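You operate a simulated robot arm through the tools that you are given. There is no shell and no other tool. Be economical: measure what you need, move in short steps, check, and stop when the job is done.

You are at the controls of a simulated robot arm. One attempt, no reset.

TASK
Strip the crank stand: gauge drawn back, collar off, pinion off.
Fine: first slide the dial gauge along the edge toward the table's middle, just clear of the stand; slacken the blue collar knob right off before you lift the collar; both parts go on the side table.
Where things are to end (x, y in the base frame): dial gauge within 30 mm of [420, -80]; steel collar within 60 mm of [360, 90]; pinion within 60 mm of [260, -50].

Only the result counts: the job must be done as asked and must still hold three seconds after the hand-in. Knocking over, shifting, dropping, spilling or breaking anything else fails it.

THE ROBOT
A 7-joint arm with a two-finger parallel gripper, fixed in place. Base frame: the origin is at the foot of the arm, x ahead of it, y to its left, z up; the work surface is at about z = 0. Lengths are in mm, angles in rad, forces in N, time in s.
With the tool pointing down near the work surface it reaches from about 220 to 580 mm from the base axis. Its first joint turns from -1.152 to 1.152 rad. Payload 2.5 kg.
Tool frame: the origin (TCP) lies between the finger pads and is the grasp point; the fingertips stand 23 mm ahead of it; z points along the fingers, y is the line along which they close. Largest opening 94 mm; finger width 38, thickness 10; the body of the gripper, 54 by 96 mm, starts 39 mm behind the TCP.
Orientation is that of the tool frame in the base frame, as a unit quaternion [x, y, z, w]. With the fingers straight down and closing along the base's y, the tool's x points along the base's -x, its y along +y and its z along -z.

THE INTERFACE
- The arm moves only by the tool apply_moves. Its argument "motion" is a list of rows, each an object of numbers (a shift or turn left out is 0, a gripper value left out holds the last): "ax", "ay", "az": the turn, a rotation vector about the tool's x, y, z in rad; "tx", "ty", "tz": the shift along the tool's x, y, z in cm; "hand": the closure in counts, from 0 (fully open) to 255 (shut). In form: [{"ax": .., "ay": .., "az": .., "tx": .., "ty": .., "tz": .., "hand": ..}, ...]. A call has 1 to 10 rows; each row shifts and turns the commanded pose from where the row before left it, along the tool's axes as they then stand. A row lasts 0.2 s, in which the tool goes at most 50 mm and 0.15 rad; a call with a longer step from one row to the next is refused whole, and so is a gripper value outside its range. Where a pose cannot be reached the arm comes as near as it can. A force on the tool above 40 N (or 10 N above the force at the start of the call, whichever is more), or a blocked arm, ends the call early, and 0.2 s more pass. Each finger travels about 108 mm/s and halts on what it meets, pressing with about 44 N; the grip force reading is that of the motor and also rises with nothing between the fingers. The clock runs only during rows and for 0.2 s after the last one: add rows that do not move to give the fingers time. The reply holds the time, the measured pose of the TCP, the force on the tool along the base axes, the opening and the grip force, in the units named above and with some noise, with the torque about the TCP (base axes, N m) and any sound that the robot's microphone picked up.
- Cameras (640 x 400 px; columns grow to the right, rows downward): "scene" is fixed at [101.6, -406.5, 529.5]; the picture's right is [0.92, -0.39, 0.00], its down [-0.28, -0.65, -0.71] and it looks along [0.28, 0.65, -0.71] (base axes); focal length 241 px, centre (320, 200). "wrist" rides on the gripper at [86, 16, -74] in the tool frame; the picture's right is [-0.18, 0.98, 0.00], its down [-0.58, -0.11, -0.81] and it looks along [-0.79, -0.15, 0.59] (tool axes); focal length 243 px, centre (320, 200).
- camera(camera): a new picture of that camera. The clock stands still meanwhile.
- locate(camera, pixels): for up to 12 pixels [column, row] of the newest picture of that camera ("zoom" is the newest enlarged one), the place [x, y, z] in the base frame of the surface seen there, good to about 2 mm. The clock stands still meanwhile.
- inspect(camera, box): a new picture of the part [left, top, right, bottom] of that camera's present view, enlarged. The clock stands still meanwhile.
- finish_job(): hands the job in; it is judged then, once.

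Keep the steps short. Do not move on a guess: measure, check each grasp and each placing, and mend mistakes. In all there are 80 turns and 38 pictures (those below and enlarged ones count). Leave the gripper open and the arm clear of the work at the hand-in unless told otherwise, and finish with a single line.

The tools are called by a JSON object that holds its "method" and its "body". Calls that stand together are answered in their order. apply_moves: Moves the arm, as the interface text tells. Its arguments: {"type":"object","properties":{"motion":{"type":"array","items":{"type":"object","properties":{"ax":{"type":"number"},"ay":{"type":"number"},"az":{"type":"number"},"tx":{"type":"number"},"ty":{"type":"number"},"tz":{"type":"number"},"hand":{"type":"number"}}}}},"required":["motion"]} The other tools are called the same way: camera (camera) takes a picture; locate (camera, pixels) gives the place of the surface under pixels of a picture; inspect (camera, box) takes an enlarged picture of a part of a camera's view; finish_job () hands the job in.

At the start:

```text
t: 0.0
position: [426.2, -34.2, 315.6]
orientation: [0.0, 1.0, 0.0, 0.0]
wrist_force: [-0.7, 0.1, 0.6]
moment: [0.0, 0.0, 0.01]
finger_gap: 94.2
grasp_force: 0.1
```

scene: 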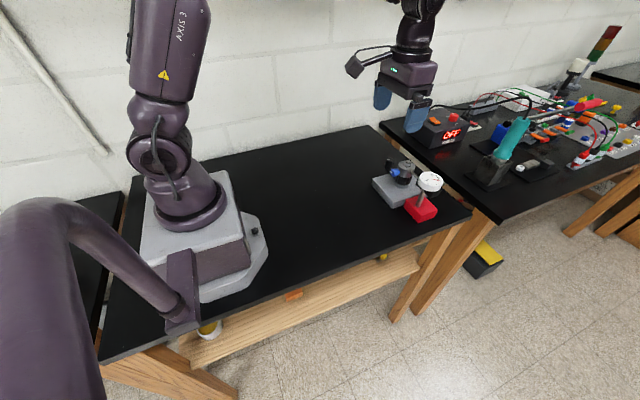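
wrist: 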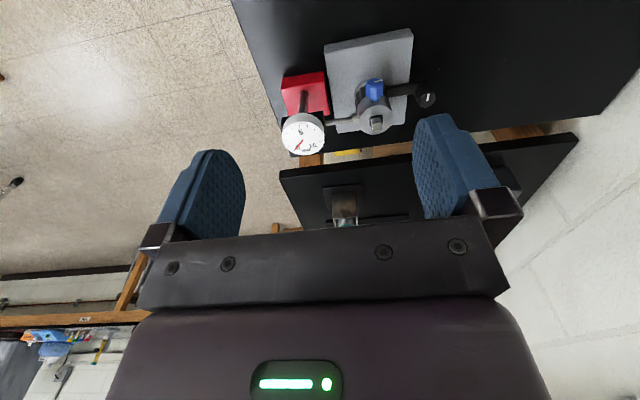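

I see the stand with gauge near scene pixel (410,190). I'll enlarge both views to measure.

{"method": "inspect", "body": {"camera": "scene", "box": [360, 145, 460, 225]}}

{"method": "inspect", "body": {"camera": "wrist", "box": [270, 20, 450, 165]}}

```text
5.00 times, centred on (410, 185) of scene
```

zoom: 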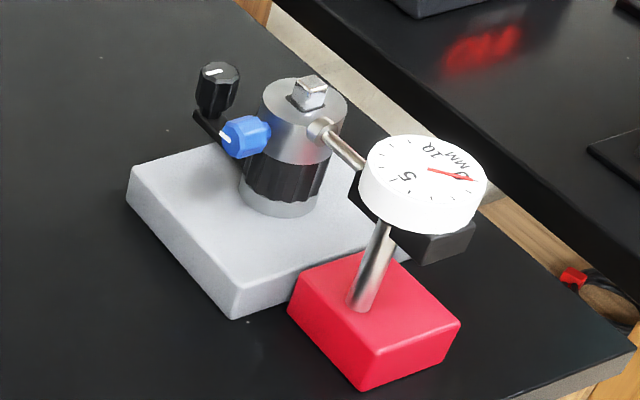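

```text
2.76 times, centred on (360, 92) of wrist
```

zoom: 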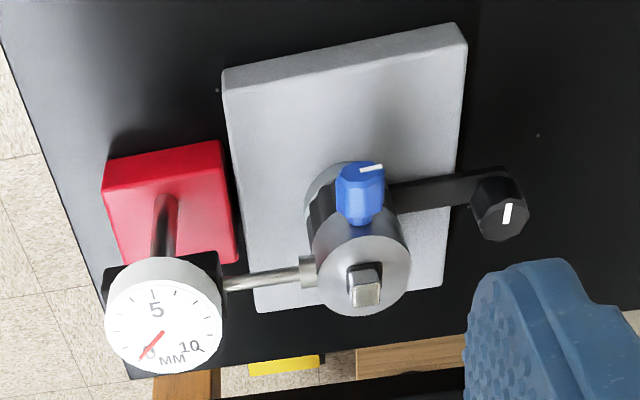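

Measuring key points in the wrist zoom: gauge base, dial, collar, knob, crank.

{"method": "locate", "body": {"camera": "zoom", "pixels": [[108, 170], [220, 148], [236, 260], [160, 310], [265, 278], [365, 292], [330, 290], [362, 190], [430, 195], [502, 213], [225, 80], [462, 30]]}}

{"method": "inspect", "body": {"camera": "scene", "box": [380, 150, 450, 220]}}

```text
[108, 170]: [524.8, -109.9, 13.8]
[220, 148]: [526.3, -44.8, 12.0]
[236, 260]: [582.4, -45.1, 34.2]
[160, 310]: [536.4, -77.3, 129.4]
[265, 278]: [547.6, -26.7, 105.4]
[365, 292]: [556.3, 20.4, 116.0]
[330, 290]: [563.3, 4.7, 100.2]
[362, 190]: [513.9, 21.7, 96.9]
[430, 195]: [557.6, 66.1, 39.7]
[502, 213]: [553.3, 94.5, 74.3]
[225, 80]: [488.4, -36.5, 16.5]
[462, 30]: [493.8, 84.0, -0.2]
```

```text
5.71 times, centred on (415, 185) of scene
```

zoom: 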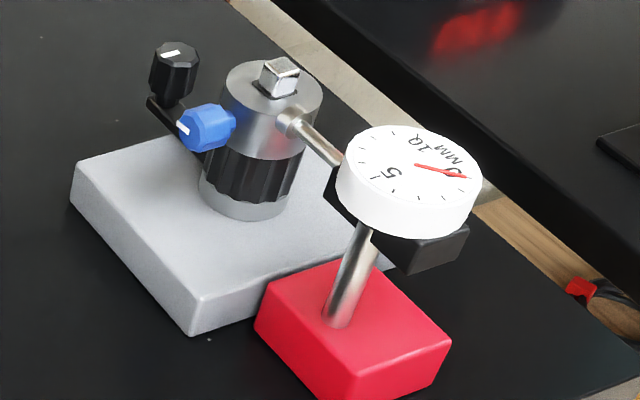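

Measuring more points in the scene zoom: collar edges, pinion, tip, gauge block corners, plate.

{"method": "locate", "body": {"camera": "zoom", "pixels": [[282, 68], [240, 85], [300, 95], [292, 125], [320, 145], [240, 180], [240, 208], [205, 130], [255, 325], [350, 390], [445, 345], [340, 315]]}}

{"method": "locate", "body": {"camera": "scene", "pixels": [[400, 160], [396, 162], [390, 160], [428, 182], [440, 192], [437, 215], [418, 207], [385, 178], [415, 209], [404, 182], [402, 187], [406, 172]]}}

```text
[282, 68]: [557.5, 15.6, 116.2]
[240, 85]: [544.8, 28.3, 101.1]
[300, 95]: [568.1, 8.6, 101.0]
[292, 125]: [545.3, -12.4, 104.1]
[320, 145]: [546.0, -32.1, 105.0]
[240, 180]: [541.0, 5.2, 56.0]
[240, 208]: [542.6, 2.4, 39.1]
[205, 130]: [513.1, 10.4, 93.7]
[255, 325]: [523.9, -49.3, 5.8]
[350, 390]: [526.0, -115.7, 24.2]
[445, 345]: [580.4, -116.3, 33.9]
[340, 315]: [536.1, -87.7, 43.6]
```

```text
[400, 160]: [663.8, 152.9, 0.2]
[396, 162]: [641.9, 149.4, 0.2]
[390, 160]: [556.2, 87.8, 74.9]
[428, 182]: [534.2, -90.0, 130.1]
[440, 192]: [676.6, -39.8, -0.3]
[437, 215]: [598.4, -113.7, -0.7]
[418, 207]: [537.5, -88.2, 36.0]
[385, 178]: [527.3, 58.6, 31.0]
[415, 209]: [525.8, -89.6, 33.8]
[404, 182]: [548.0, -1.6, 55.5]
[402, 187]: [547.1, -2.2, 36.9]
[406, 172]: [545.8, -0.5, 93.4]
```

The dial head is round at about (540,-82), z 112–130. The clear way to hold it is fingers closing along base x. First I turn the tool a quarter turn about its own axis up high.

{"method": "apply_moves", "body": {"motion": [{"az": -0.15}, {"az": -0.15}, {"az": -0.15}, {"az": -0.15}, {"az": -0.15}, {"az": -0.15}, {"az": -0.15}, {"az": -0.15}, {"az": -0.15}, {"az": -0.15}]}}

{"method": "apply_moves", "body": {"motion": [{"az": -0.0708}, {}, {}]}}

```text
t: 2.2
position: [425.8, -34.3, 315.8]
orientation: [-0.682, 0.731, 0.0, 0.001]
wrist_force: [1.2, -0.3, 0.1]
moment: [0.01, 0.0, 0.02]
finger_gap: 93.9
grasp_force: 0.1
```

```text
t: 3.0
position: [426.4, -35.6, 316.0]
orientation: [0.707, -0.707, 0.0, -0.001]
wrist_force: [-0.7, 0.7, -0.3]
moment: [-0.01, 0.0, -0.02]
finger_gap: 93.6
grasp_force: 0.1
```

Tool x is now base −y, tool y is base −x. Moving to above the dial at z≈215.

{"method": "apply_moves", "body": {"motion": [{"ty": -3.8, "tx": 1.5}, {"ty": -3.8, "tx": 1.5}, {"ty": -3.8, "tx": 1.6}, {"tz": 3.5}, {"tz": 3.5}, {"tz": 3}, {}]}}

{"method": "camera", "body": {"camera": "wrist"}}

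{"method": "inspect", "body": {"camera": "scene", "box": [370, 100, 470, 220]}}

```text
t: 4.6
position: [541.7, -79.0, 214.5]
orientation: [-0.706, 0.708, -0.001, 0.0]
wrist_force: [-0.7, -0.5, -0.1]
moment: [-0.03, -0.03, -0.01]
finger_gap: 94.0
grasp_force: 0.1
```

```text
32 pictures are left
```

wrist: 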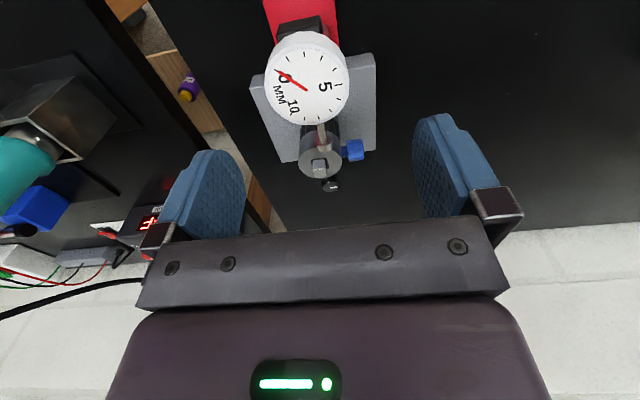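

```text
3.33 times, centred on (420, 160) of scene
```

zoom: 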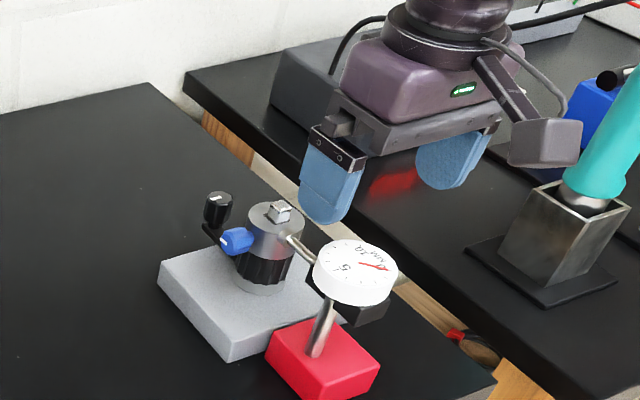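

{"method": "locate", "body": {"camera": "wrist", "pixels": [[312, 78], [270, 82], [344, 75], [308, 42], [316, 114], [322, 132], [320, 150], [320, 165], [352, 150], [330, 184], [300, 23], [262, 105]]}}

{"method": "locate", "body": {"camera": "zoom", "pixels": [[355, 268], [318, 262], [395, 270], [350, 300], [370, 312], [340, 315], [318, 345]]}}

```text
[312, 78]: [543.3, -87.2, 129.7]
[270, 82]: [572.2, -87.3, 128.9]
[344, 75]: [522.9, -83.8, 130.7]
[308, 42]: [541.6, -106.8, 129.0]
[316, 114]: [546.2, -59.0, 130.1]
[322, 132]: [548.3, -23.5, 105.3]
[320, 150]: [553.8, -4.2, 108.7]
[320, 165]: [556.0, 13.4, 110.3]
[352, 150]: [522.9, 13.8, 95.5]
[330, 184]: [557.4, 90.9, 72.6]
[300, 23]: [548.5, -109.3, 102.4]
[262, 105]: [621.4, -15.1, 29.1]
```

```text
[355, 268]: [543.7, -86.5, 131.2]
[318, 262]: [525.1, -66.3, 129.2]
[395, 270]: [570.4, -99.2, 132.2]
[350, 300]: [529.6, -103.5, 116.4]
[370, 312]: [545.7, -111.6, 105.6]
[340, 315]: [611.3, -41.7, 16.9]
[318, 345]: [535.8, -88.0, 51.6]
```

Dial face centre is about (547,-83,130), radius ≈25. I lower the open fingers either side of it to z≈122.

{"method": "apply_moves", "body": {"motion": [{"ty": -0.5, "tx": 0.4, "tz": 2}, {"tz": 2.5}, {"tz": 2.5}, {"tz": 2.2}, {}]}}

{"method": "inspect", "body": {"camera": "scene", "box": [370, 120, 470, 220]}}

```text
t: 5.8
position: [546.0, -82.6, 121.9]
orientation: [0.707, -0.707, -0.001, 0.0]
wrist_force: [0.7, -0.1, 0.4]
moment: [-0.01, -0.02, -0.01]
finger_gap: 94.0
grasp_force: 0.0
```

```text
4.00 times, centred on (420, 170) of scene
```

zoom: 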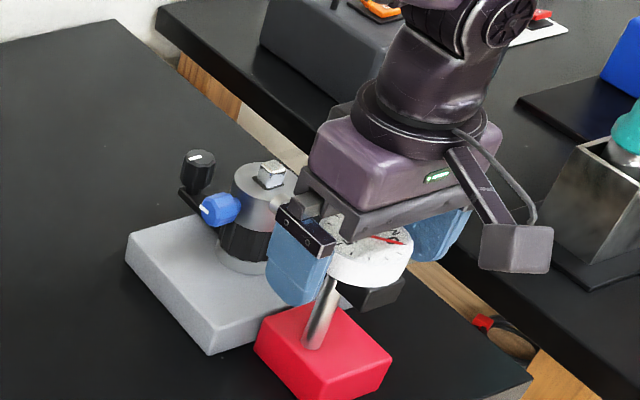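

Fingers straddle the dial. Closing in stages.

{"method": "apply_moves", "body": {"motion": [{"hand": 100}, {"hand": 125}, {"hand": 150}, {}]}}

```text
t: 6.8
position: [548.4, -82.2, 123.3]
orientation: [-0.707, 0.707, -0.001, 0.001]
wrist_force: [3.4, -0.6, 1.2]
moment: [-0.04, -0.19, -0.03]
finger_gap: 57.4
grasp_force: 44.2
```

Held at 57 mm. Now a tiny draw away from the collar (−y 3 mm), then slide −x in short steps.

{"method": "apply_moves", "body": {"motion": [{"tx": 0.3}, {"ty": 0.7}, {"ty": 1}, {"ty": 1}, {}]}}

{"method": "inspect", "body": {"camera": "scene", "box": [370, 120, 470, 220]}}

```text
t: 8.0
position: [518.8, -87.8, 122.6]
orientation: [-0.706, 0.708, 0.0, 0.0]
wrist_force: [3.5, -0.4, 1.2]
moment: [0.09, -0.17, -0.08]
finger_gap: 57.8
grasp_force: 44.1
```

```text
4.00 times, centred on (420, 170) of scene
```

zoom: 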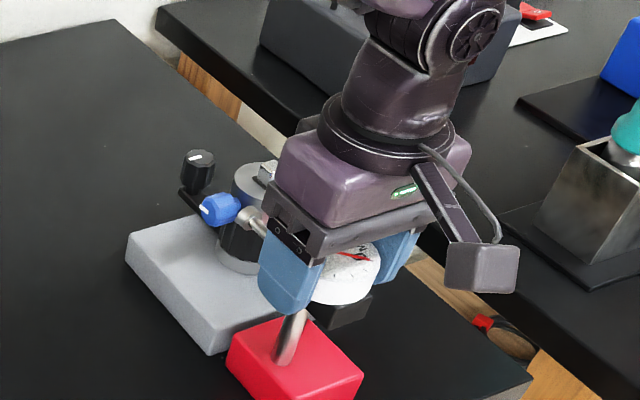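

Sliding freely and upright, the probe clear of the knob. Continuing −x by 103 mm.

{"method": "apply_moves", "body": {"motion": [{"ty": 1.2}, {"ty": 1.2}, {"ty": 1.2}, {"ty": 1.2}, {"ty": 1.2}, {"ty": 1.2}, {"ty": 1.2}, {"ty": 1.2, "tx": -0.2}, {"ty": 0.7, "tx": -0.2}, {}]}}

{"method": "inspect", "body": {"camera": "scene", "box": [320, 110, 480, 230]}}

```text
t: 10.2
position: [417.2, -82.9, 124.6]
orientation: [0.708, -0.707, 0.0, 0.0]
wrist_force: [1.2, -0.5, -0.6]
moment: [-0.01, 0.02, -0.01]
finger_gap: 57.8
grasp_force: 44.1
```

```text
3.33 times, centred on (400, 170) of scene
```

zoom: 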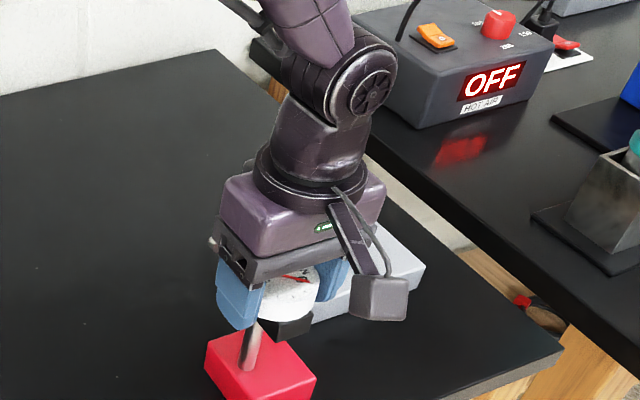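

Checking where the red base sits and whether it's flat.

{"method": "locate", "body": {"camera": "zoom", "pixels": [[208, 348], [245, 398], [314, 378], [206, 368], [240, 360], [295, 362]]}}

```text
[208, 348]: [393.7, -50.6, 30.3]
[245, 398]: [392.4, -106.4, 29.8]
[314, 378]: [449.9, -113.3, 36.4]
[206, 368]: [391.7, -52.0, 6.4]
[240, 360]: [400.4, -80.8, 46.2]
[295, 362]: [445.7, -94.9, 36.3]
```

Base centre ≈ (421,-82): on target. Releasing and rising straight up.

{"method": "apply_moves", "body": {"motion": [{"hand": 110}, {"hand": 60}, {"hand": 0}, {}, {"tz": -3}, {"tz": -4}, {"tz": -4.5}, {"tz": -4.5}, {}]}}

{"method": "inspect", "body": {"camera": "scene", "box": [320, 110, 480, 230]}}

```text
t: 12.2
position: [415.7, -84.1, 285.3]
orientation: [0.707, -0.707, 0.001, 0.0]
wrist_force: [-0.8, 0.9, 0.3]
moment: [0.0, -0.01, -0.04]
finger_gap: 93.8
grasp_force: 0.0
```

```text
3.33 times, centred on (400, 170) of scene
```

zoom: 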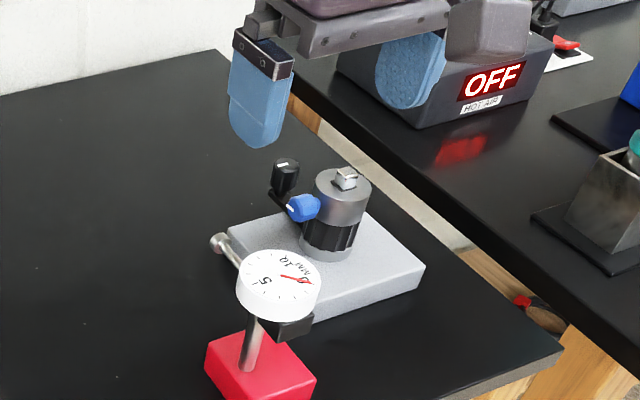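

Gauge stands cleanly. Next the blue knob: its axis is along x, pointing −x. I'll hold it from above closing along y and roll the tool about x, top toward +y (counter‑clockwise seen from the knob's face). First turn the tool back.

{"method": "apply_moves", "body": {"motion": [{"az": 0.15}, {"az": 0.15}, {"az": 0.15}, {"az": 0.15}, {"az": 0.15}, {"az": 0.15}, {"az": 0.15}, {"az": 0.15}, {"az": 0.15}, {"az": 0.15}]}}

{"method": "apply_moves", "body": {"motion": [{"az": 0.0708}, {"tx": -1.5, "ty": 3.5}, {"tx": -1.5, "ty": 3.5}, {"tx": -1.5, "ty": 3.5}, {"tz": 3}, {"tz": 3}, {}]}}

{"method": "camera", "body": {"camera": "wrist"}}

```text
t: 14.4
position: [414.9, -83.2, 283.1]
orientation: [-0.035, 0.999, 0.001, 0.0]
wrist_force: [-0.5, 0.4, -0.5]
moment: [-0.02, -0.01, -0.01]
finger_gap: 94.0
grasp_force: 0.0
```

```text
t: 16.0
position: [461.5, 21.6, 222.7]
orientation: [0.0, 1.0, 0.0, 0.0]
wrist_force: [-0.2, 0.6, 0.2]
moment: [0.0, -0.03, 0.01]
finger_gap: 94.1
grasp_force: 0.1
```

```text
26 pictures are left
```

wrist: 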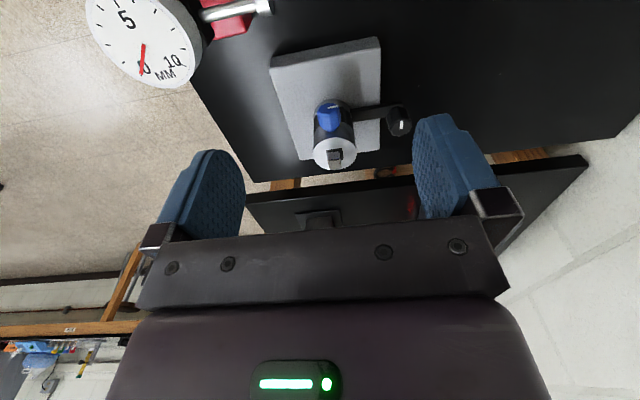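

{"method": "inspect", "body": {"camera": "wrist", "box": [290, 80, 420, 180]}}

```text
4.00 times, centred on (355, 130) of wrist
```

zoom: 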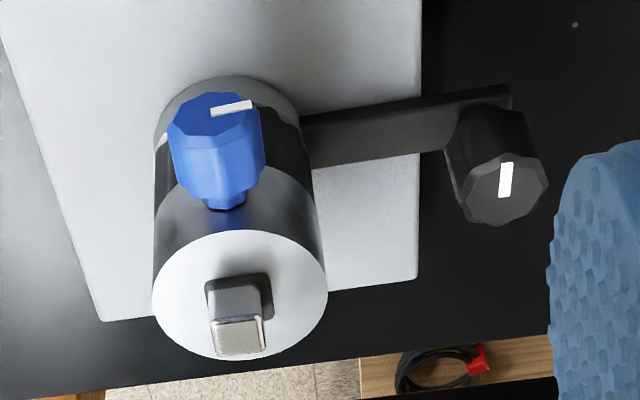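

{"method": "locate", "body": {"camera": "zoom", "pixels": [[215, 112], [175, 135], [258, 125], [195, 190], [240, 190], [218, 165], [160, 290], [320, 290], [240, 340], [380, 130], [505, 180], [240, 290]]}}

```text
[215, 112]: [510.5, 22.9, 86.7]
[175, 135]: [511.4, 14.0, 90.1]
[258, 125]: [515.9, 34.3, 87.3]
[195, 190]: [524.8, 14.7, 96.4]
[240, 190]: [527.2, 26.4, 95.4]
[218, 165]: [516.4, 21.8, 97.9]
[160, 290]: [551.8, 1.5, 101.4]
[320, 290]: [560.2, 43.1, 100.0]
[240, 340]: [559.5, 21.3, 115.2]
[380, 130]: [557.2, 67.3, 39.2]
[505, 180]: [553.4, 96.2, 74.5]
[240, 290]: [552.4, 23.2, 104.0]
```

Knob: x 509–526, centre (≈23, z≈86), radius ≈11. I go above at x=509, then down with the fingers part closed (≈50 mm).

{"method": "apply_moves", "body": {"motion": [{"tx": -2.4, "ty": 0.1, "hand": 110}, {"tx": -2.35}, {"tz": 3.5}, {"tz": 3.5}, {"tz": 3.5}, {"tz": 3.1}, {}]}}

{"method": "inspect", "body": {"camera": "scene", "box": [360, 120, 460, 220]}}

```text
t: 17.6
position: [510.5, 24.1, 87.2]
orientation: [0.0, 1.0, 0.0, 0.0]
wrist_force: [-0.3, -0.4, 0.1]
moment: [-0.01, -0.01, 0.0]
finger_gap: 53.5
grasp_force: 0.1
```

```text
4.00 times, centred on (410, 170) of scene
```

zoom: 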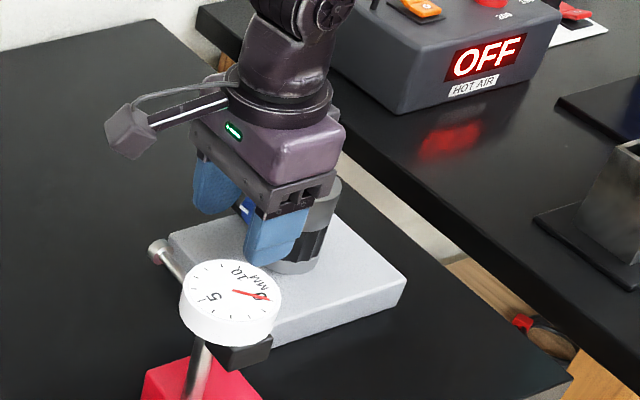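

Fingers either side of the knob, clear of collar. Closing on it.

{"method": "apply_moves", "body": {"motion": [{"hand": 180}, {"hand": 220}, {"hand": 255}, {}]}}

```text
t: 18.6
position: [509.6, 22.6, 87.7]
orientation: [0.0, 1.0, -0.001, 0.0]
wrist_force: [-1.1, -6.5, 0.4]
moment: [-0.01, 0.03, -0.33]
finger_gap: 20.5
grasp_force: 44.1
```

Gripped at 20.5 mm. Try a small turn, top toward +y, and watch the torque.

{"method": "apply_moves", "body": {"motion": [{"ax": 0.1}, {"ax": 0.1}, {"ax": 0.1}, {}]}}

```text
t: 19.6
position: [509.0, 23.3, 87.8]
orientation: [-0.001, 0.989, -0.151, 0.0]
wrist_force: [0.5, -4.5, 0.7]
moment: [-0.01, 0.05, -0.26]
finger_gap: 20.3
grasp_force: 44.0
```

Turns with little torque. Continue to about 1.3 rad.

{"method": "apply_moves", "body": {"motion": [{"ax": 0.13}, {"ax": 0.13}, {"ax": 0.13}, {"ax": 0.13}, {"ax": 0.13}, {"ax": 0.13}, {"ax": 0.13}, {"ax": 0.13}, {}]}}

{"method": "inspect", "body": {"camera": "scene", "box": [340, 110, 460, 220]}}

```text
t: 21.6
position: [508.6, 23.2, 88.5]
orientation: [0.0, 0.783, -0.622, 0.001]
wrist_force: [0.9, -0.2, -0.8]
moment: [-0.02, 0.03, -0.01]
finger_gap: 20.4
grasp_force: 43.3
```

```text
3.64 times, centred on (400, 165) of scene
```

zoom: 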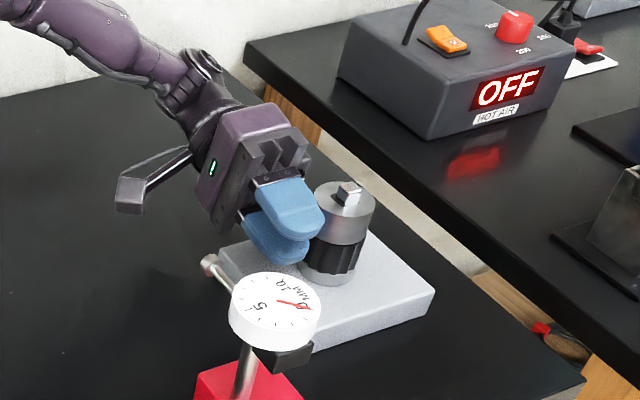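

At 1.34 rad, no obstacles. Open here and look at the knob's mark.

{"method": "apply_moves", "body": {"motion": [{"hand": 180}, {"hand": 110}, {}, {}]}}

{"method": "inspect", "body": {"camera": "wrist", "box": [220, 60, 460, 230]}}

```text
t: 22.6
position: [508.6, 22.0, 88.9]
orientation: [0.001, 0.784, -0.621, 0.0]
wrist_force: [-0.3, 0.0, -0.4]
moment: [0.0, 0.03, 0.0]
finger_gap: 53.5
grasp_force: 0.0
```

```text
2.35 times, centred on (340, 145) of wrist
```

zoom: 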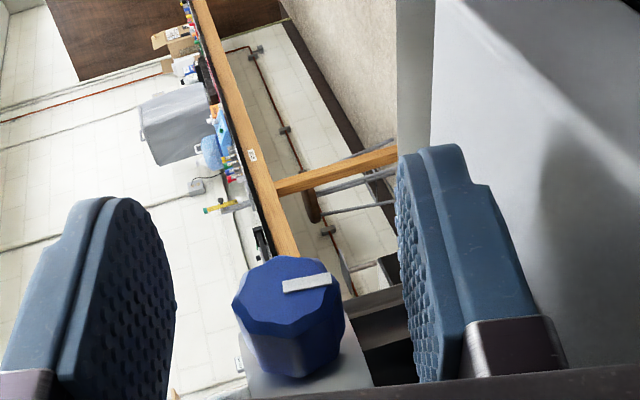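

The mark kept its place relative to the tool, so the knob turned with it. Checking whether it has backed out.

{"method": "locate", "body": {"camera": "zoom", "pixels": [[305, 283], [260, 300], [300, 310], [285, 350]]}}

{"method": "apply_moves", "body": {"motion": [{"ax": -0.15}, {"ax": -0.15}, {"ax": -0.15}, {"ax": -0.15}, {"ax": -0.15}, {"ax": -0.15}, {"ax": -0.15}, {"ax": -0.15}, {"ax": -0.15}, {}]}}

```text
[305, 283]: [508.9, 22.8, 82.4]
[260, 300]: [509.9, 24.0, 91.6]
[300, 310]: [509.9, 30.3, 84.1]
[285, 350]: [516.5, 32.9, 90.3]
```

```text
t: 24.8
position: [509.1, 23.6, 88.6]
orientation: [0.0, 1.0, 0.005, 0.001]
wrist_force: [-0.6, -0.2, -0.4]
moment: [-0.01, 0.0, -0.01]
finger_gap: 53.4
grasp_force: 0.1
```

Tool back upright with no contact. Lean a bit to −y (0.4 rad), close, and start the next turn.

{"method": "apply_moves", "body": {"motion": [{"ax": -0.13}, {"ax": -0.13}, {"ax": -0.13}, {"hand": 180}, {"hand": 220}, {"hand": 255}, {}]}}

{"method": "apply_moves", "body": {"motion": [{"ax": 0.14}, {"ax": 0.14}, {"ax": 0.14}, {"ax": 0.14}, {"ax": 0.14}, {"ax": 0.14}, {"ax": 0.14}, {"ax": 0.14}, {"ax": 0.14}, {"ax": 0.14}]}}

{"method": "apply_moves", "body": {"motion": [{"ax": 0.14}, {"ax": 0.14}, {"ax": 0.1}, {}, {"hand": 180}, {"hand": 110}, {}]}}

```text
t: 26.4
position: [508.3, 22.8, 88.5]
orientation: [0.001, 0.98, 0.198, 0.0]
wrist_force: [0.3, -5.7, -1.4]
moment: [-0.01, 0.12, -0.38]
finger_gap: 20.0
grasp_force: 44.4
```

```text
t: 28.6
position: [508.8, 23.4, 87.3]
orientation: [0.0, 0.877, -0.48, 0.001]
wrist_force: [0.6, -2.9, 0.3]
moment: [0.03, 0.05, -0.12]
finger_gap: 20.2
grasp_force: 43.7
```

```text
t: 30.2
position: [510.0, 22.8, 89.3]
orientation: [-0.001, 0.771, -0.636, 0.0]
wrist_force: [-0.1, 0.0, 0.7]
moment: [-0.01, -0.01, 0.01]
finger_gap: 53.8
grasp_force: 0.0
```

About half a turn total. Repeat: back off to −0.4 rad, regrip, turn again.

{"method": "apply_moves", "body": {"motion": [{"ax": -0.148}, {"ax": -0.148}, {"ax": -0.148}, {"ax": -0.148}, {"ax": -0.148}, {"ax": -0.148}, {"ax": -0.148}, {"ax": -0.148}, {"ax": -0.148}, {"ax": -0.148}]}}

{"method": "apply_moves", "body": {"motion": [{"ax": -0.148}, {"ax": -0.148}, {}, {"hand": 180}, {"hand": 220}, {"hand": 255}, {}]}}

{"method": "apply_moves", "body": {"motion": [{"ax": 0.148}, {"ax": 0.148}, {"ax": 0.148}, {"ax": 0.148}, {"ax": 0.148}, {"ax": 0.148}, {"ax": 0.148}, {"ax": 0.148}, {"ax": 0.148}, {"ax": 0.148}]}}

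{"method": "apply_moves", "body": {"motion": [{"ax": 0.148}, {"ax": 0.148}, {}, {"hand": 180}, {"hand": 110}, {}]}}

{"method": "inspect", "body": {"camera": "wrist", "box": [220, 60, 460, 230]}}

```text
t: 32.4
position: [508.7, 23.2, 88.3]
orientation: [0.0, 0.999, 0.051, 0.001]
wrist_force: [1.0, 0.2, -0.2]
moment: [0.0, 0.0, -0.02]
finger_gap: 53.3
grasp_force: 0.0
```

```text
t: 34.0
position: [508.0, 22.4, 87.1]
orientation: [0.001, 0.981, 0.196, 0.0]
wrist_force: [-2.1, -7.6, -1.2]
moment: [-0.03, 0.16, -0.38]
finger_gap: 20.2
grasp_force: 44.6
```

```text
t: 36.2
position: [509.1, 22.5, 88.8]
orientation: [0.0, 0.856, -0.518, 0.001]
wrist_force: [-1.6, -18.4, 9.1]
moment: [0.42, -0.38, -0.84]
finger_gap: 20.6
grasp_force: 44.0
```

```text
t: 37.6
position: [509.8, 24.2, 88.3]
orientation: [0.0, 0.771, -0.637, 0.0]
wrist_force: [-0.3, -0.3, -0.1]
moment: [0.02, 0.02, 0.01]
finger_gap: 53.6
grasp_force: 0.1
```

```text
2.35 times, centred on (340, 145) of wrist
```

zoom: 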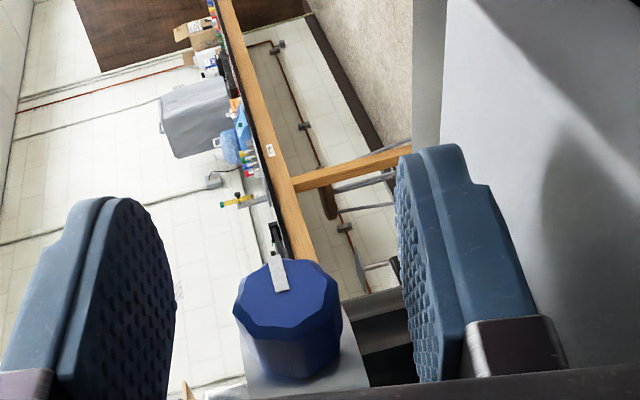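

The mark shows about half a turn total; during the third turn torque rose to 0.42 N·m, hinting at a stop. I regrip upright and turn slightly to confirm.

{"method": "apply_moves", "body": {"motion": [{"ax": -0.138}, {"ax": -0.138}, {"ax": -0.138}, {"ax": -0.138}, {"ax": -0.138}, {"ax": -0.138}, {"ax": -0.138}, {"ax": -0.138}, {"ax": -0.138}, {"ax": -0.138}]}}

{"method": "apply_moves", "body": {"motion": [{"hand": 180}, {"hand": 220}, {"hand": 255}, {}, {"ax": 0.1}, {"ax": 0.1}]}}

{"method": "apply_moves", "body": {"motion": [{"ax": 0.1}, {"ax": 0.1}]}}

```text
t: 39.8
position: [508.9, 22.7, 88.7]
orientation: [0.0, 1.0, 0.001, 0.001]
wrist_force: [-0.5, 0.6, 0.2]
moment: [-0.01, -0.02, 0.0]
finger_gap: 53.9
grasp_force: 0.1
```

```text
t: 41.2
position: [509.1, 21.1, 87.9]
orientation: [0.001, 0.995, -0.101, 0.0]
wrist_force: [0.2, -7.4, -0.6]
moment: [0.15, 0.04, -0.39]
finger_gap: 19.7
grasp_force: 44.7
```

```text
t: 41.8
position: [508.0, 21.8, 88.8]
orientation: [0.001, 0.98, -0.2, -0.001]
wrist_force: [-2.2, -11.5, 0.3]
moment: [0.36, -0.03, -0.51]
finger_gap: 20.3
grasp_force: 44.0
```

The knob is at its end stop (torque rises, knob doesn't follow): fully slackened. Release, return upright, and rise.

{"method": "apply_moves", "body": {"motion": [{"hand": 180}, {"hand": 110}, {}, {"ax": -0.13}, {"ax": -0.13}, {"ax": -0.14}, {"tz": -4}, {"tz": -4}, {"tz": -4}, {}]}}

{"method": "inspect", "body": {"camera": "scene", "box": [370, 140, 450, 190]}}

{"method": "inspect", "body": {"camera": "wrist", "box": [260, 80, 420, 200]}}

```text
t: 44.0
position: [507.2, 23.1, 206.6]
orientation: [0.0, 1.0, 0.0, 0.0]
wrist_force: [0.5, 0.2, 0.0]
moment: [0.02, 0.0, 0.01]
finger_gap: 53.4
grasp_force: 0.1
```

```text
8.00 times, centred on (410, 165) of scene
```

zoom: 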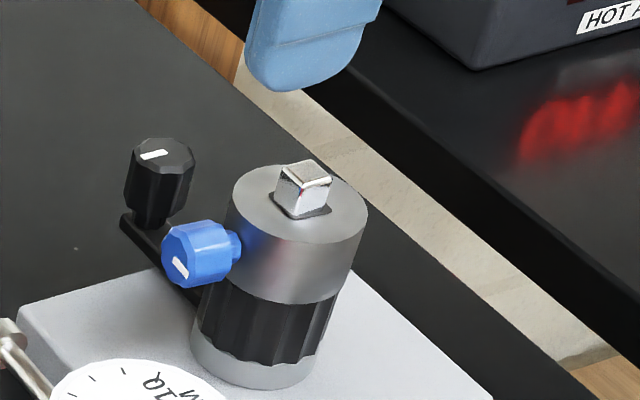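

```text
3.33 times, centred on (340, 140) of wrist
```

zoom: 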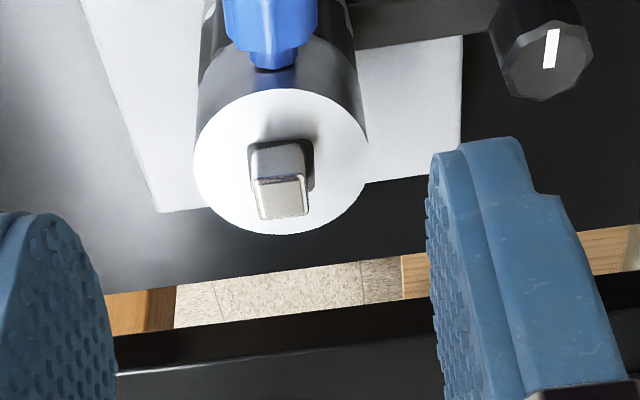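

Measuring collar rim, and the collar/pinion boundary.

{"method": "locate", "body": {"camera": "zoom", "pixels": [[196, 160], [366, 150], [285, 230], [282, 92], [240, 110], [340, 190], [280, 195]]}}

{"method": "locate", "body": {"camera": "scene", "pixels": [[406.3, 176.5], [406.3, 179], [404.5, 185.5], [404, 187], [403.5, 189], [413, 171], [398.5, 171.5], [415.5, 166], [399, 165], [413, 183]]}}

```text
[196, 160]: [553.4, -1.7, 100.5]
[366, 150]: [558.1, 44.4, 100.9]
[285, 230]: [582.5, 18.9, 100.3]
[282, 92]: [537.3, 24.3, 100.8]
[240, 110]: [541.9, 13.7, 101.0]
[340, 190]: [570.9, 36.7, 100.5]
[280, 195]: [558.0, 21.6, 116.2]
```

```text
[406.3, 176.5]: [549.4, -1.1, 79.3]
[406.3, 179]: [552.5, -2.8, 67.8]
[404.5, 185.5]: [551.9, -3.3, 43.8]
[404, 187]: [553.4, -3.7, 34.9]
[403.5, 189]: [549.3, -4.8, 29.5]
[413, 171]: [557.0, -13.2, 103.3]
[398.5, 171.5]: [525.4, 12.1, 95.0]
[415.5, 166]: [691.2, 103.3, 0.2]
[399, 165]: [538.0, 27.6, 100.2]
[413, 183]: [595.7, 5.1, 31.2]
```

Collar: centre (559,21.5), radius ≈23, z ≈73–101. Position above with ≈70 mm opening, lower to TCP z 98 so the tips (z 75) stay off the pinion.

{"method": "apply_moves", "body": {"motion": [{"tx": -2.6, "ty": -0.15, "hand": 65}, {"tx": -2.6}, {"tz": 3.5}, {"tz": 3.5}, {"tz": 2.5}, {"tz": 1.3}, {}]}}

{"method": "inspect", "body": {"camera": "scene", "box": [370, 130, 450, 190]}}

```text
t: 45.6
position: [558.9, 20.5, 99.2]
orientation: [0.0, 1.0, 0.0, -0.001]
wrist_force: [0.8, 0.4, 0.0]
moment: [-0.03, -0.02, -0.01]
finger_gap: 69.7
grasp_force: 0.1
```

```text
6.67 times, centred on (410, 160) of scene
```

zoom: 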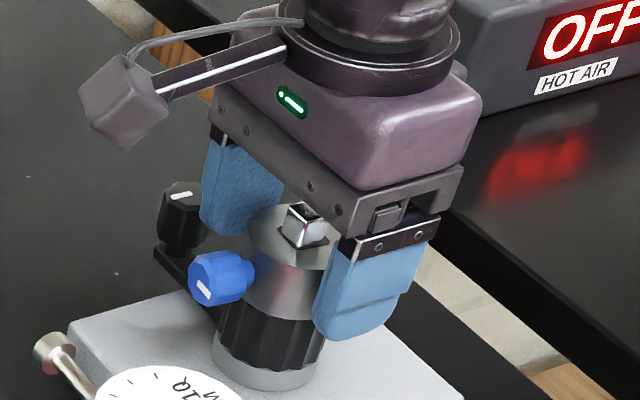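

Well placed. Closing on the collar.

{"method": "apply_moves", "body": {"motion": [{"hand": 115}, {"hand": 140}, {"hand": 170}, {}]}}

```text
t: 46.6
position: [560.3, 21.3, 100.4]
orientation: [0.0, 1.0, 0.001, 0.0]
wrist_force: [-0.3, -0.5, 0.3]
moment: [-0.02, -0.01, 0.01]
finger_gap: 46.9
grasp_force: 44.5
```

Held at 46.9 mm with no side load. Short lift, watching the force.

{"method": "apply_moves", "body": {"motion": [{"tz": -0.5}, {"tz": -0.7}, {}]}}

{"method": "inspect", "body": {"camera": "scene", "box": [370, 130, 450, 190]}}

```text
t: 47.4
position: [561.3, 20.2, 111.9]
orientation: [0.0, 1.0, 0.0, 0.0]
wrist_force: [0.1, 0.2, -1.0]
moment: [-0.01, -0.02, 0.01]
finger_gap: 47.6
grasp_force: 43.8
```

```text
6.67 times, centred on (410, 160) of scene
```

zoom: 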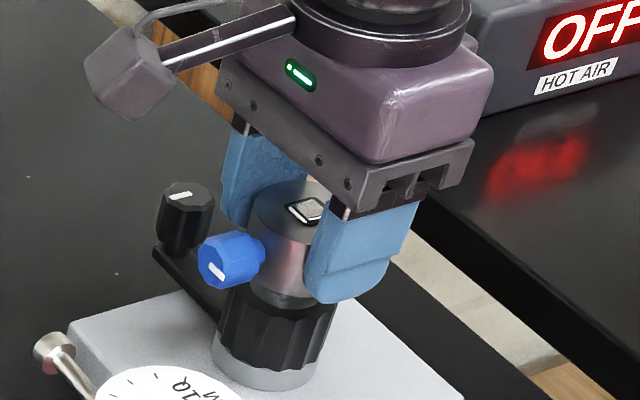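

Collar comes free. Lift clear of the shaft, then carry to above (360,90).

{"method": "apply_moves", "body": {"motion": [{"tz": -2.5}, {"tz": -3}, {"tz": -3}, {"tx": 3.5, "ty": 1.15}, {"tx": 3.5, "ty": 1.15}, {"tx": 3.5, "ty": 1.15}, {"tx": 3.5, "ty": 1.15}, {"tx": 3.5, "ty": 1.15}, {"tx": 2.6, "ty": 1.15}, {}]}}

{"method": "apply_moves", "body": {"motion": [{"tz": 3.5}, {"tz": 3.5}, {"tz": 3.5}, {"tz": 3}, {"tz": 1}, {}]}}

{"method": "camera", "body": {"camera": "scene"}}

```text
t: 49.6
position: [359.9, 89.3, 197.8]
orientation: [-0.001, 1.0, 0.0, 0.0]
wrist_force: [-0.6, -0.1, -0.3]
moment: [0.0, 0.0, -0.02]
finger_gap: 47.3
grasp_force: 44.0
```

```text
t: 51.0
position: [360.9, 92.0, 50.6]
orientation: [0.0, 1.0, 0.0, 0.0]
wrist_force: [-0.2, -0.8, -2.1]
moment: [-0.01, 0.01, 0.02]
finger_gap: 47.3
grasp_force: 43.3
```

```text
16 pictures are left
```

scene: 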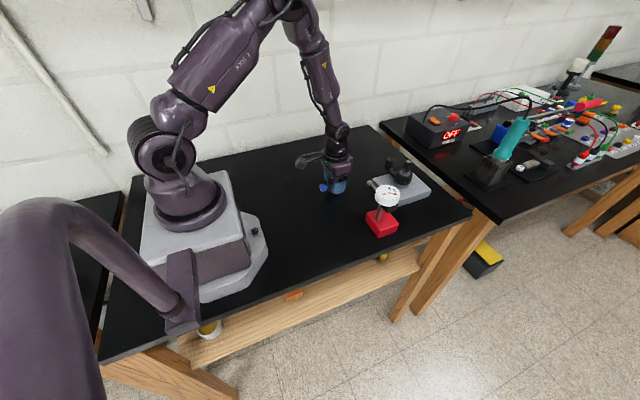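

Lowering gently to the table in small steps.

{"method": "apply_moves", "body": {"motion": [{"tz": 1.0}, {"tz": 0.7}, {"tz": 0.3}, {}]}}

{"method": "inspect", "body": {"camera": "scene", "box": [300, 150, 370, 210]}}

```text
t: 52.0
position: [360.7, 90.8, 31.9]
orientation: [0.0, 1.0, 0.001, 0.0]
wrist_force: [-0.1, 0.2, -1.7]
moment: [-0.02, -0.02, 0.01]
finger_gap: 47.5
grasp_force: 44.2
```

```text
6.67 times, centred on (335, 180) of scene
```

zoom: 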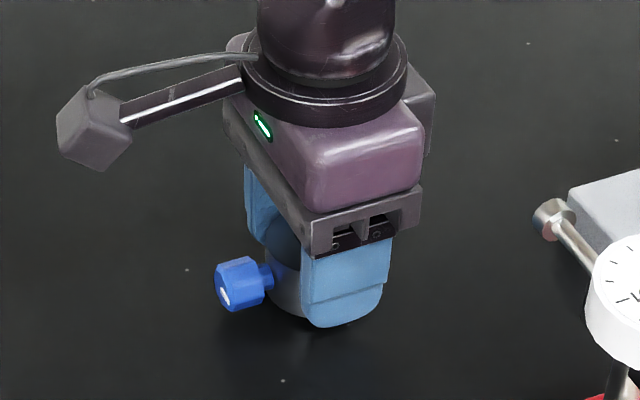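

{"method": "apply_moves", "body": {"motion": [{"tz": 0.2}, {"tz": 0.15}, {}]}}

```text
t: 52.8
position: [360.6, 90.8, 27.7]
orientation: [0.0, 1.0, 0.0, 0.001]
wrist_force: [-0.3, -0.3, -1.2]
moment: [0.0, -0.04, -0.02]
finger_gap: 47.5
grasp_force: 44.5
```

No contact yet (force unchanged). A couple of millimetres more.

{"method": "apply_moves", "body": {"motion": [{"tz": 0.1}, {"tz": 0.1}, {}]}}

```text
t: 53.6
position: [360.3, 90.2, 27.2]
orientation: [0.0, 1.0, 0.0, 0.0]
wrist_force: [-5.5, -1.9, 13.9]
moment: [-0.08, 0.04, -0.05]
finger_gap: 47.6
grasp_force: 44.5
```

Touchdown (≈14 N up). Ease off, release to ≈70 mm and rise.

{"method": "apply_moves", "body": {"motion": [{"tz": -0.08}, {"hand": 110}, {"hand": 65}, {}, {"tz": -3}, {"tz": -4}, {"tz": -4.5}, {"tz": -4.5}, {}]}}

{"method": "inspect", "body": {"camera": "scene", "box": [300, 140, 440, 240]}}

```text
t: 55.6
position: [359.4, 90.7, 187.9]
orientation: [-0.001, 1.0, 0.0, 0.0]
wrist_force: [-0.6, -0.8, 0.4]
moment: [0.01, -0.03, 0.0]
finger_gap: 70.0
grasp_force: 0.1
```

```text
4.00 times, centred on (370, 190) of scene
```

zoom: 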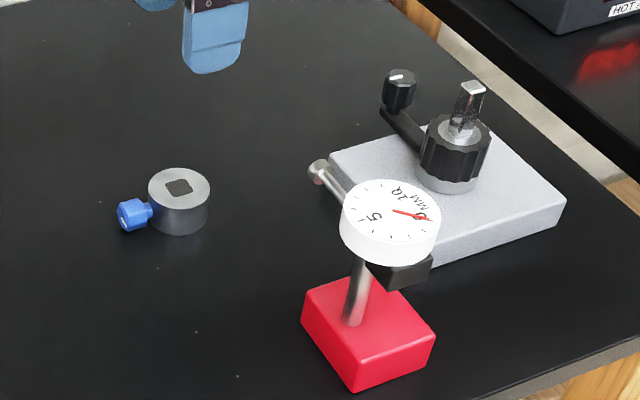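

Collar sits flat at target. Now move over toward the pinion and look closely.

{"method": "apply_moves", "body": {"motion": [{"tx": -3.6, "ty": -1.1, "tz": -1}, {"tx": -3.6, "ty": -1.1}, {"tx": -3.6, "ty": -1.1}, {"tx": -3.6, "ty": -1.1}, {"tx": -1.5, "ty": -1.1}, {"ty": -1.4}, {}]}}

{"method": "inspect", "body": {"camera": "wrist", "box": [280, 60, 420, 170]}}

{"method": "inspect", "body": {"camera": "scene", "box": [385, 145, 445, 195]}}

```text
t: 57.2
position: [519.4, 21.4, 198.0]
orientation: [0.0, 1.0, 0.0, 0.0]
wrist_force: [0.0, 0.4, 0.2]
moment: [-0.01, 0.03, -0.03]
finger_gap: 70.0
grasp_force: 0.2
```

```text
3.64 times, centred on (350, 115) of wrist
```

zoom: 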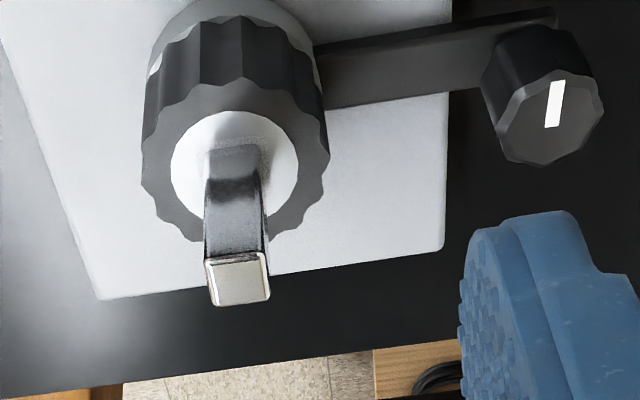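

```text
8.00 times, centred on (415, 170) of scene
```

zoom: 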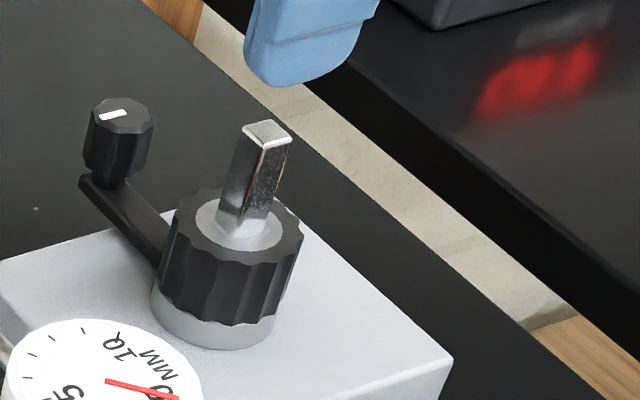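

Measuring pinion outline and heights.

{"method": "locate", "body": {"camera": "zoom", "pixels": [[180, 230], [220, 312], [225, 285], [205, 240], [222, 210], [298, 228], [262, 135], [230, 335], [150, 240], [110, 205], [262, 250], [185, 215]]}}

{"method": "locate", "body": {"camera": "wrist", "pixels": [[303, 104], [368, 99], [333, 118], [315, 107], [345, 84]]}}

```text
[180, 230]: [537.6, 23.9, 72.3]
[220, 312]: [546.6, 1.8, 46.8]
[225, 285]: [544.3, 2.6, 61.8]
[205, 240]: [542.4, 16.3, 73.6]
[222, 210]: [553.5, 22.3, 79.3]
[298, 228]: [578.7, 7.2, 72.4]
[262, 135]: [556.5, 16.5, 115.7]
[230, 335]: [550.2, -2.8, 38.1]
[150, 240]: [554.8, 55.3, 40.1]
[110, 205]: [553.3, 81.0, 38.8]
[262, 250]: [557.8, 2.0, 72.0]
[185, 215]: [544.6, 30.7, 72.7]
```

```text
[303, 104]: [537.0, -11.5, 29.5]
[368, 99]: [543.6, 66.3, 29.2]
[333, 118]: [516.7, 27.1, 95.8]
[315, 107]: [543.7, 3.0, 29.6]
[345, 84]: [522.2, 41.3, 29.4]
```

Pinion: centre ≈(558.5,21), z 44–73; shaft tip at z 116 limits the palm, so TCP z ≈ 81 (tips z 58, clear of the crank arm at z 40). Descending in steps.

{"method": "apply_moves", "body": {"motion": [{"tx": -3.95}, {"tz": 3.5}, {"tz": 3.5}, {"tz": 3}, {"tz": 1.2}, {"tz": 0.5}, {}]}}

{"method": "inspect", "body": {"camera": "scene", "box": [375, 140, 445, 195]}}

```text
t: 58.8
position: [559.5, 23.0, 80.6]
orientation: [0.001, 1.0, 0.0, -0.001]
wrist_force: [-0.2, 0.4, -0.3]
moment: [0.01, 0.0, 0.0]
finger_gap: 70.2
grasp_force: 0.1
```

```text
7.27 times, centred on (410, 168) of scene
```

zoom: 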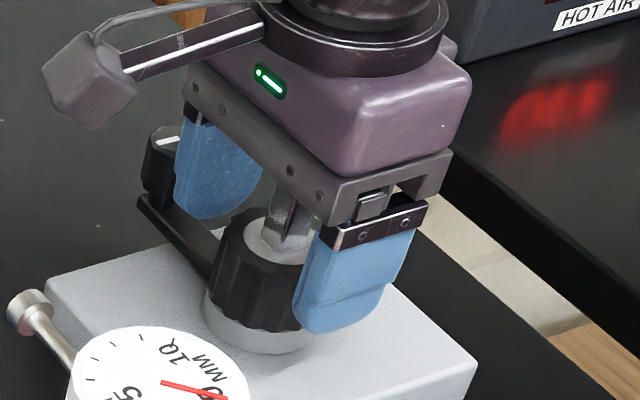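

Good clearance. Close on the pinion and check.

{"method": "apply_moves", "body": {"motion": [{"hand": 115}, {"hand": 140}, {"hand": 170}, {}]}}

{"method": "apply_moves", "body": {"motion": [{"tz": -0.5}, {"tz": -0.7}, {}]}}

{"method": "inspect", "body": {"camera": "scene", "box": [375, 140, 445, 195]}}

```text
t: 59.8
position: [558.3, 21.7, 79.8]
orientation: [0.0, 1.0, -0.001, -0.001]
wrist_force: [0.9, -6.2, -0.3]
moment: [-0.08, -0.02, -0.02]
finger_gap: 47.0
grasp_force: 43.9
```

```text
t: 60.6
position: [558.1, 22.1, 90.6]
orientation: [-0.001, 1.0, -0.001, 0.0]
wrist_force: [0.1, -7.0, -3.2]
moment: [-0.14, 0.03, -0.06]
finger_gap: 46.7
grasp_force: 43.7
```

```text
7.27 times, centred on (410, 168) of scene
```

zoom: 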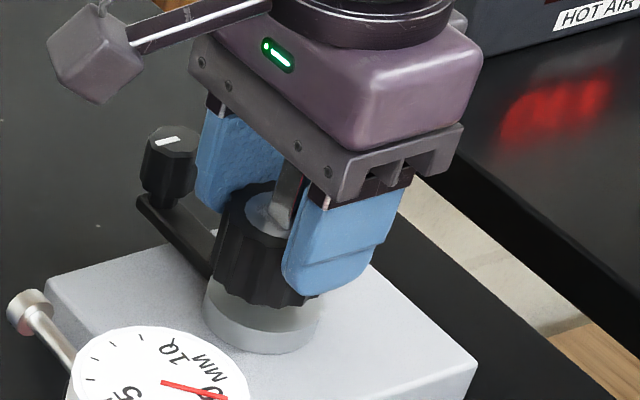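

The pinion lifts; slight −7 N side load, so I ease 1 mm to −y while lifting on.

{"method": "apply_moves", "body": {"motion": [{"tz": -0.6, "ty": -0.1}, {"tz": -1.5}, {"tz": -2}, {"tz": -2.5}, {"tz": -2.5}, {"tz": -2}, {}]}}

{"method": "inspect", "body": {"camera": "scene", "box": [340, 90, 460, 210]}}

```text
t: 62.2
position: [560.2, 19.9, 203.0]
orientation: [0.0, 1.0, 0.0, -0.001]
wrist_force: [-0.5, -0.1, -1.1]
moment: [-0.04, -0.01, 0.0]
finger_gap: 47.0
grasp_force: 44.2
```

```text
3.33 times, centred on (400, 150) of scene
```

zoom: 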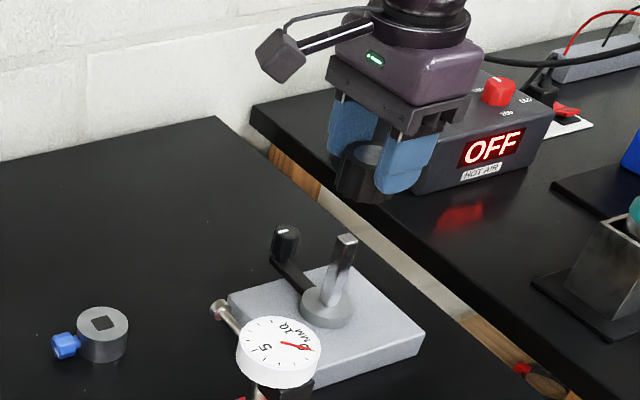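

Pinion is free of the shaft. Before carrying it, I check where the arm's foot ends near the drop point.

{"method": "locate", "body": {"camera": "scene", "pixels": [[265, 250], [240, 175], [250, 245], [224, 245], [190, 222], [290, 232], [300, 215], [262, 222], [285, 210]]}}

{"method": "apply_moves", "body": {"motion": [{"tx": 4}, {"tx": 4.5}, {"tx": 4.5}, {"tx": 4.5}, {"tx": 4.5}, {"tx": 4, "ty": -1}, {"tx": 1.5, "ty": -2.5}, {"ty": -2.5}, {}]}}

```text
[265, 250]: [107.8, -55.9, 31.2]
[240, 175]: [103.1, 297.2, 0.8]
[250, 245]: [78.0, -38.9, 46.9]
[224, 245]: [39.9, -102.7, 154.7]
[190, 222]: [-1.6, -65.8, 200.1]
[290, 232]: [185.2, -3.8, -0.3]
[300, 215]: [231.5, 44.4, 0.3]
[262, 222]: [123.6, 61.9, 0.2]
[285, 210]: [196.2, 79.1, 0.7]
```

```text
t: 64.2
position: [282.7, -39.6, 203.4]
orientation: [0.0, 1.0, -0.001, 0.0]
wrist_force: [0.5, 0.2, -0.7]
moment: [0.01, 0.0, 0.0]
finger_gap: 47.1
grasp_force: 44.0
```

Foot ends at x≈108, ample room. Shift to x≈270 and lower.

{"method": "apply_moves", "body": {"motion": [{"tx": 1.2, "ty": -0.6}, {"tz": 3.5}, {"tz": 3.5}, {"tz": 3.5}, {"tz": 3}, {"tz": 1.5}, {}]}}

{"method": "inspect", "body": {"camera": "scene", "box": [270, 180, 380, 260]}}

```text
t: 65.8
position: [272.0, -46.6, 52.9]
orientation: [0.0, 1.0, 0.0, 0.0]
wrist_force: [-0.5, 0.0, -0.3]
moment: [-0.01, -0.01, 0.01]
finger_gap: 46.9
grasp_force: 44.1
```

```text
5.00 times, centred on (325, 220) of scene
```

zoom: 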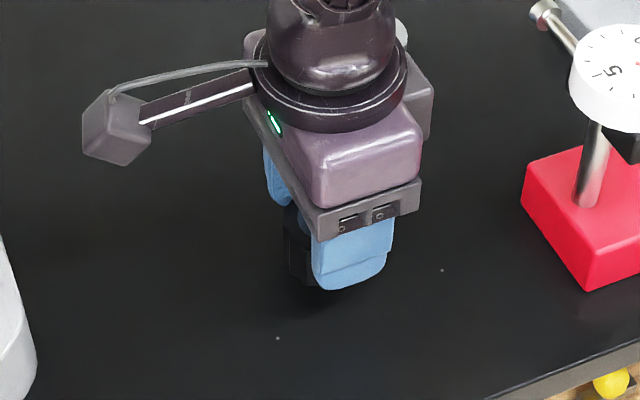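

Clear. Lower in small steps to touchdown (expected TCP z ≈ 36).

{"method": "apply_moves", "body": {"motion": [{"tz": 0.6}, {"tz": 0.4}, {"tz": 0.3}, {}]}}

{"method": "apply_moves", "body": {"motion": [{"tz": 0.15}, {"tz": 0.1}, {}]}}

```text
t: 66.8
position: [272.2, -46.2, 40.4]
orientation: [0.0, 1.0, 0.0, 0.001]
wrist_force: [-0.2, 0.3, -0.4]
moment: [0.0, -0.03, 0.0]
finger_gap: 46.9
grasp_force: 44.0
```

```text
t: 67.6
position: [271.9, -45.2, 38.7]
orientation: [0.0, 1.0, 0.0, 0.0]
wrist_force: [-0.2, 0.1, 0.3]
moment: [0.02, -0.01, -0.01]
finger_gap: 46.9
grasp_force: 44.0
```

{"method": "apply_moves", "body": {"motion": [{"tz": 0.1}, {"tz": 0.1}, {}]}}

```text
t: 68.4
position: [272.0, -46.6, 35.9]
orientation: [0.0, 1.0, 0.0, 0.0]
wrist_force: [-6.4, 0.4, 36.3]
moment: [0.03, 0.08, 0.02]
finger_gap: 46.7
grasp_force: 44.6
```

Touchdown at 36 N; ease back 1.5 mm, then release and rise.

{"method": "apply_moves", "body": {"motion": [{"tz": -0.15}, {}]}}

{"method": "apply_moves", "body": {"motion": [{"hand": 110}, {"hand": 65}, {}, {"tz": -3}, {"tz": -4}, {"tz": -4.5}, {"tz": -4.5}, {"tz": -3, "hand": 0}, {}]}}

{"method": "camera", "body": {"camera": "scene"}}

{"method": "inspect", "body": {"camera": "scene", "box": [280, 140, 440, 250]}}

```text
t: 69.0
position: [271.0, -44.9, 37.2]
orientation: [0.0, 1.0, -0.001, 0.0]
wrist_force: [-0.2, 0.2, -0.5]
moment: [0.0, -0.01, 0.0]
finger_gap: 46.9
grasp_force: 44.0
```

```text
t: 71.0
position: [269.1, -44.3, 229.5]
orientation: [0.0, 1.0, 0.0, 0.0]
wrist_force: [-0.8, 0.0, 0.0]
moment: [-0.03, 0.01, 0.0]
finger_gap: 94.0
grasp_force: 0.1
```

```text
7 pictures are left
```

scene: 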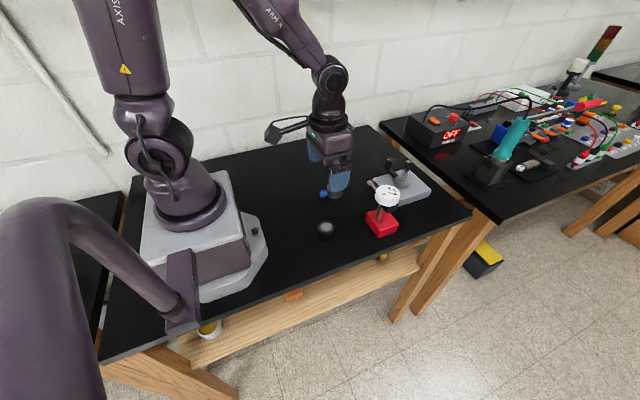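

```text
3.64 times, centred on (360, 195) of scene
```

zoom: 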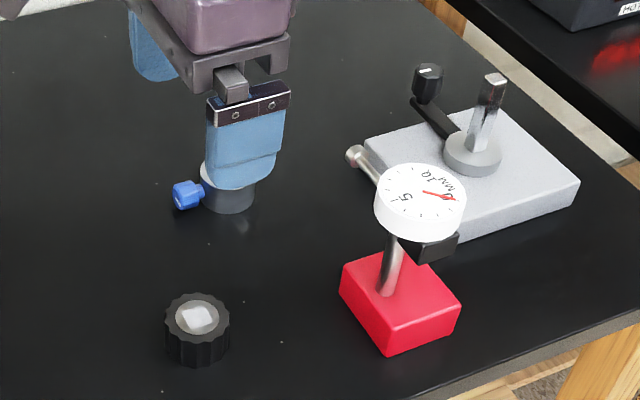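

All parts stand. Final position check by measurement.

{"method": "locate", "body": {"camera": "zoom", "pixels": [[197, 318], [228, 195], [342, 270], [388, 330], [460, 306], [366, 142], [427, 75]]}}

```text
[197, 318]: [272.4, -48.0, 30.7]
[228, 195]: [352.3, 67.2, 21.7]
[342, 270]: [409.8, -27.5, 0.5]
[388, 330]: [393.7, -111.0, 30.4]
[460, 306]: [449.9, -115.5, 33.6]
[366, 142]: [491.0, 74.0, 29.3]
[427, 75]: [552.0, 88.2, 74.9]
```

Gauge base is centred at about (421,-81), the collar at (360,90) and the pinion at (272,-47). All are within tolerance, the stand and crank haven't moved, and the open gripper is clear. Handing in.

{"method": "finish_job", "body": {}}

```text
The job is handed in.
```

The crank stand is stripped and handed in: dial gauge drawn back to about (421, -81), blue knob slackened to its stop, collar set down at about (360, 90), pinion at about (272, -47), all within tolerance.
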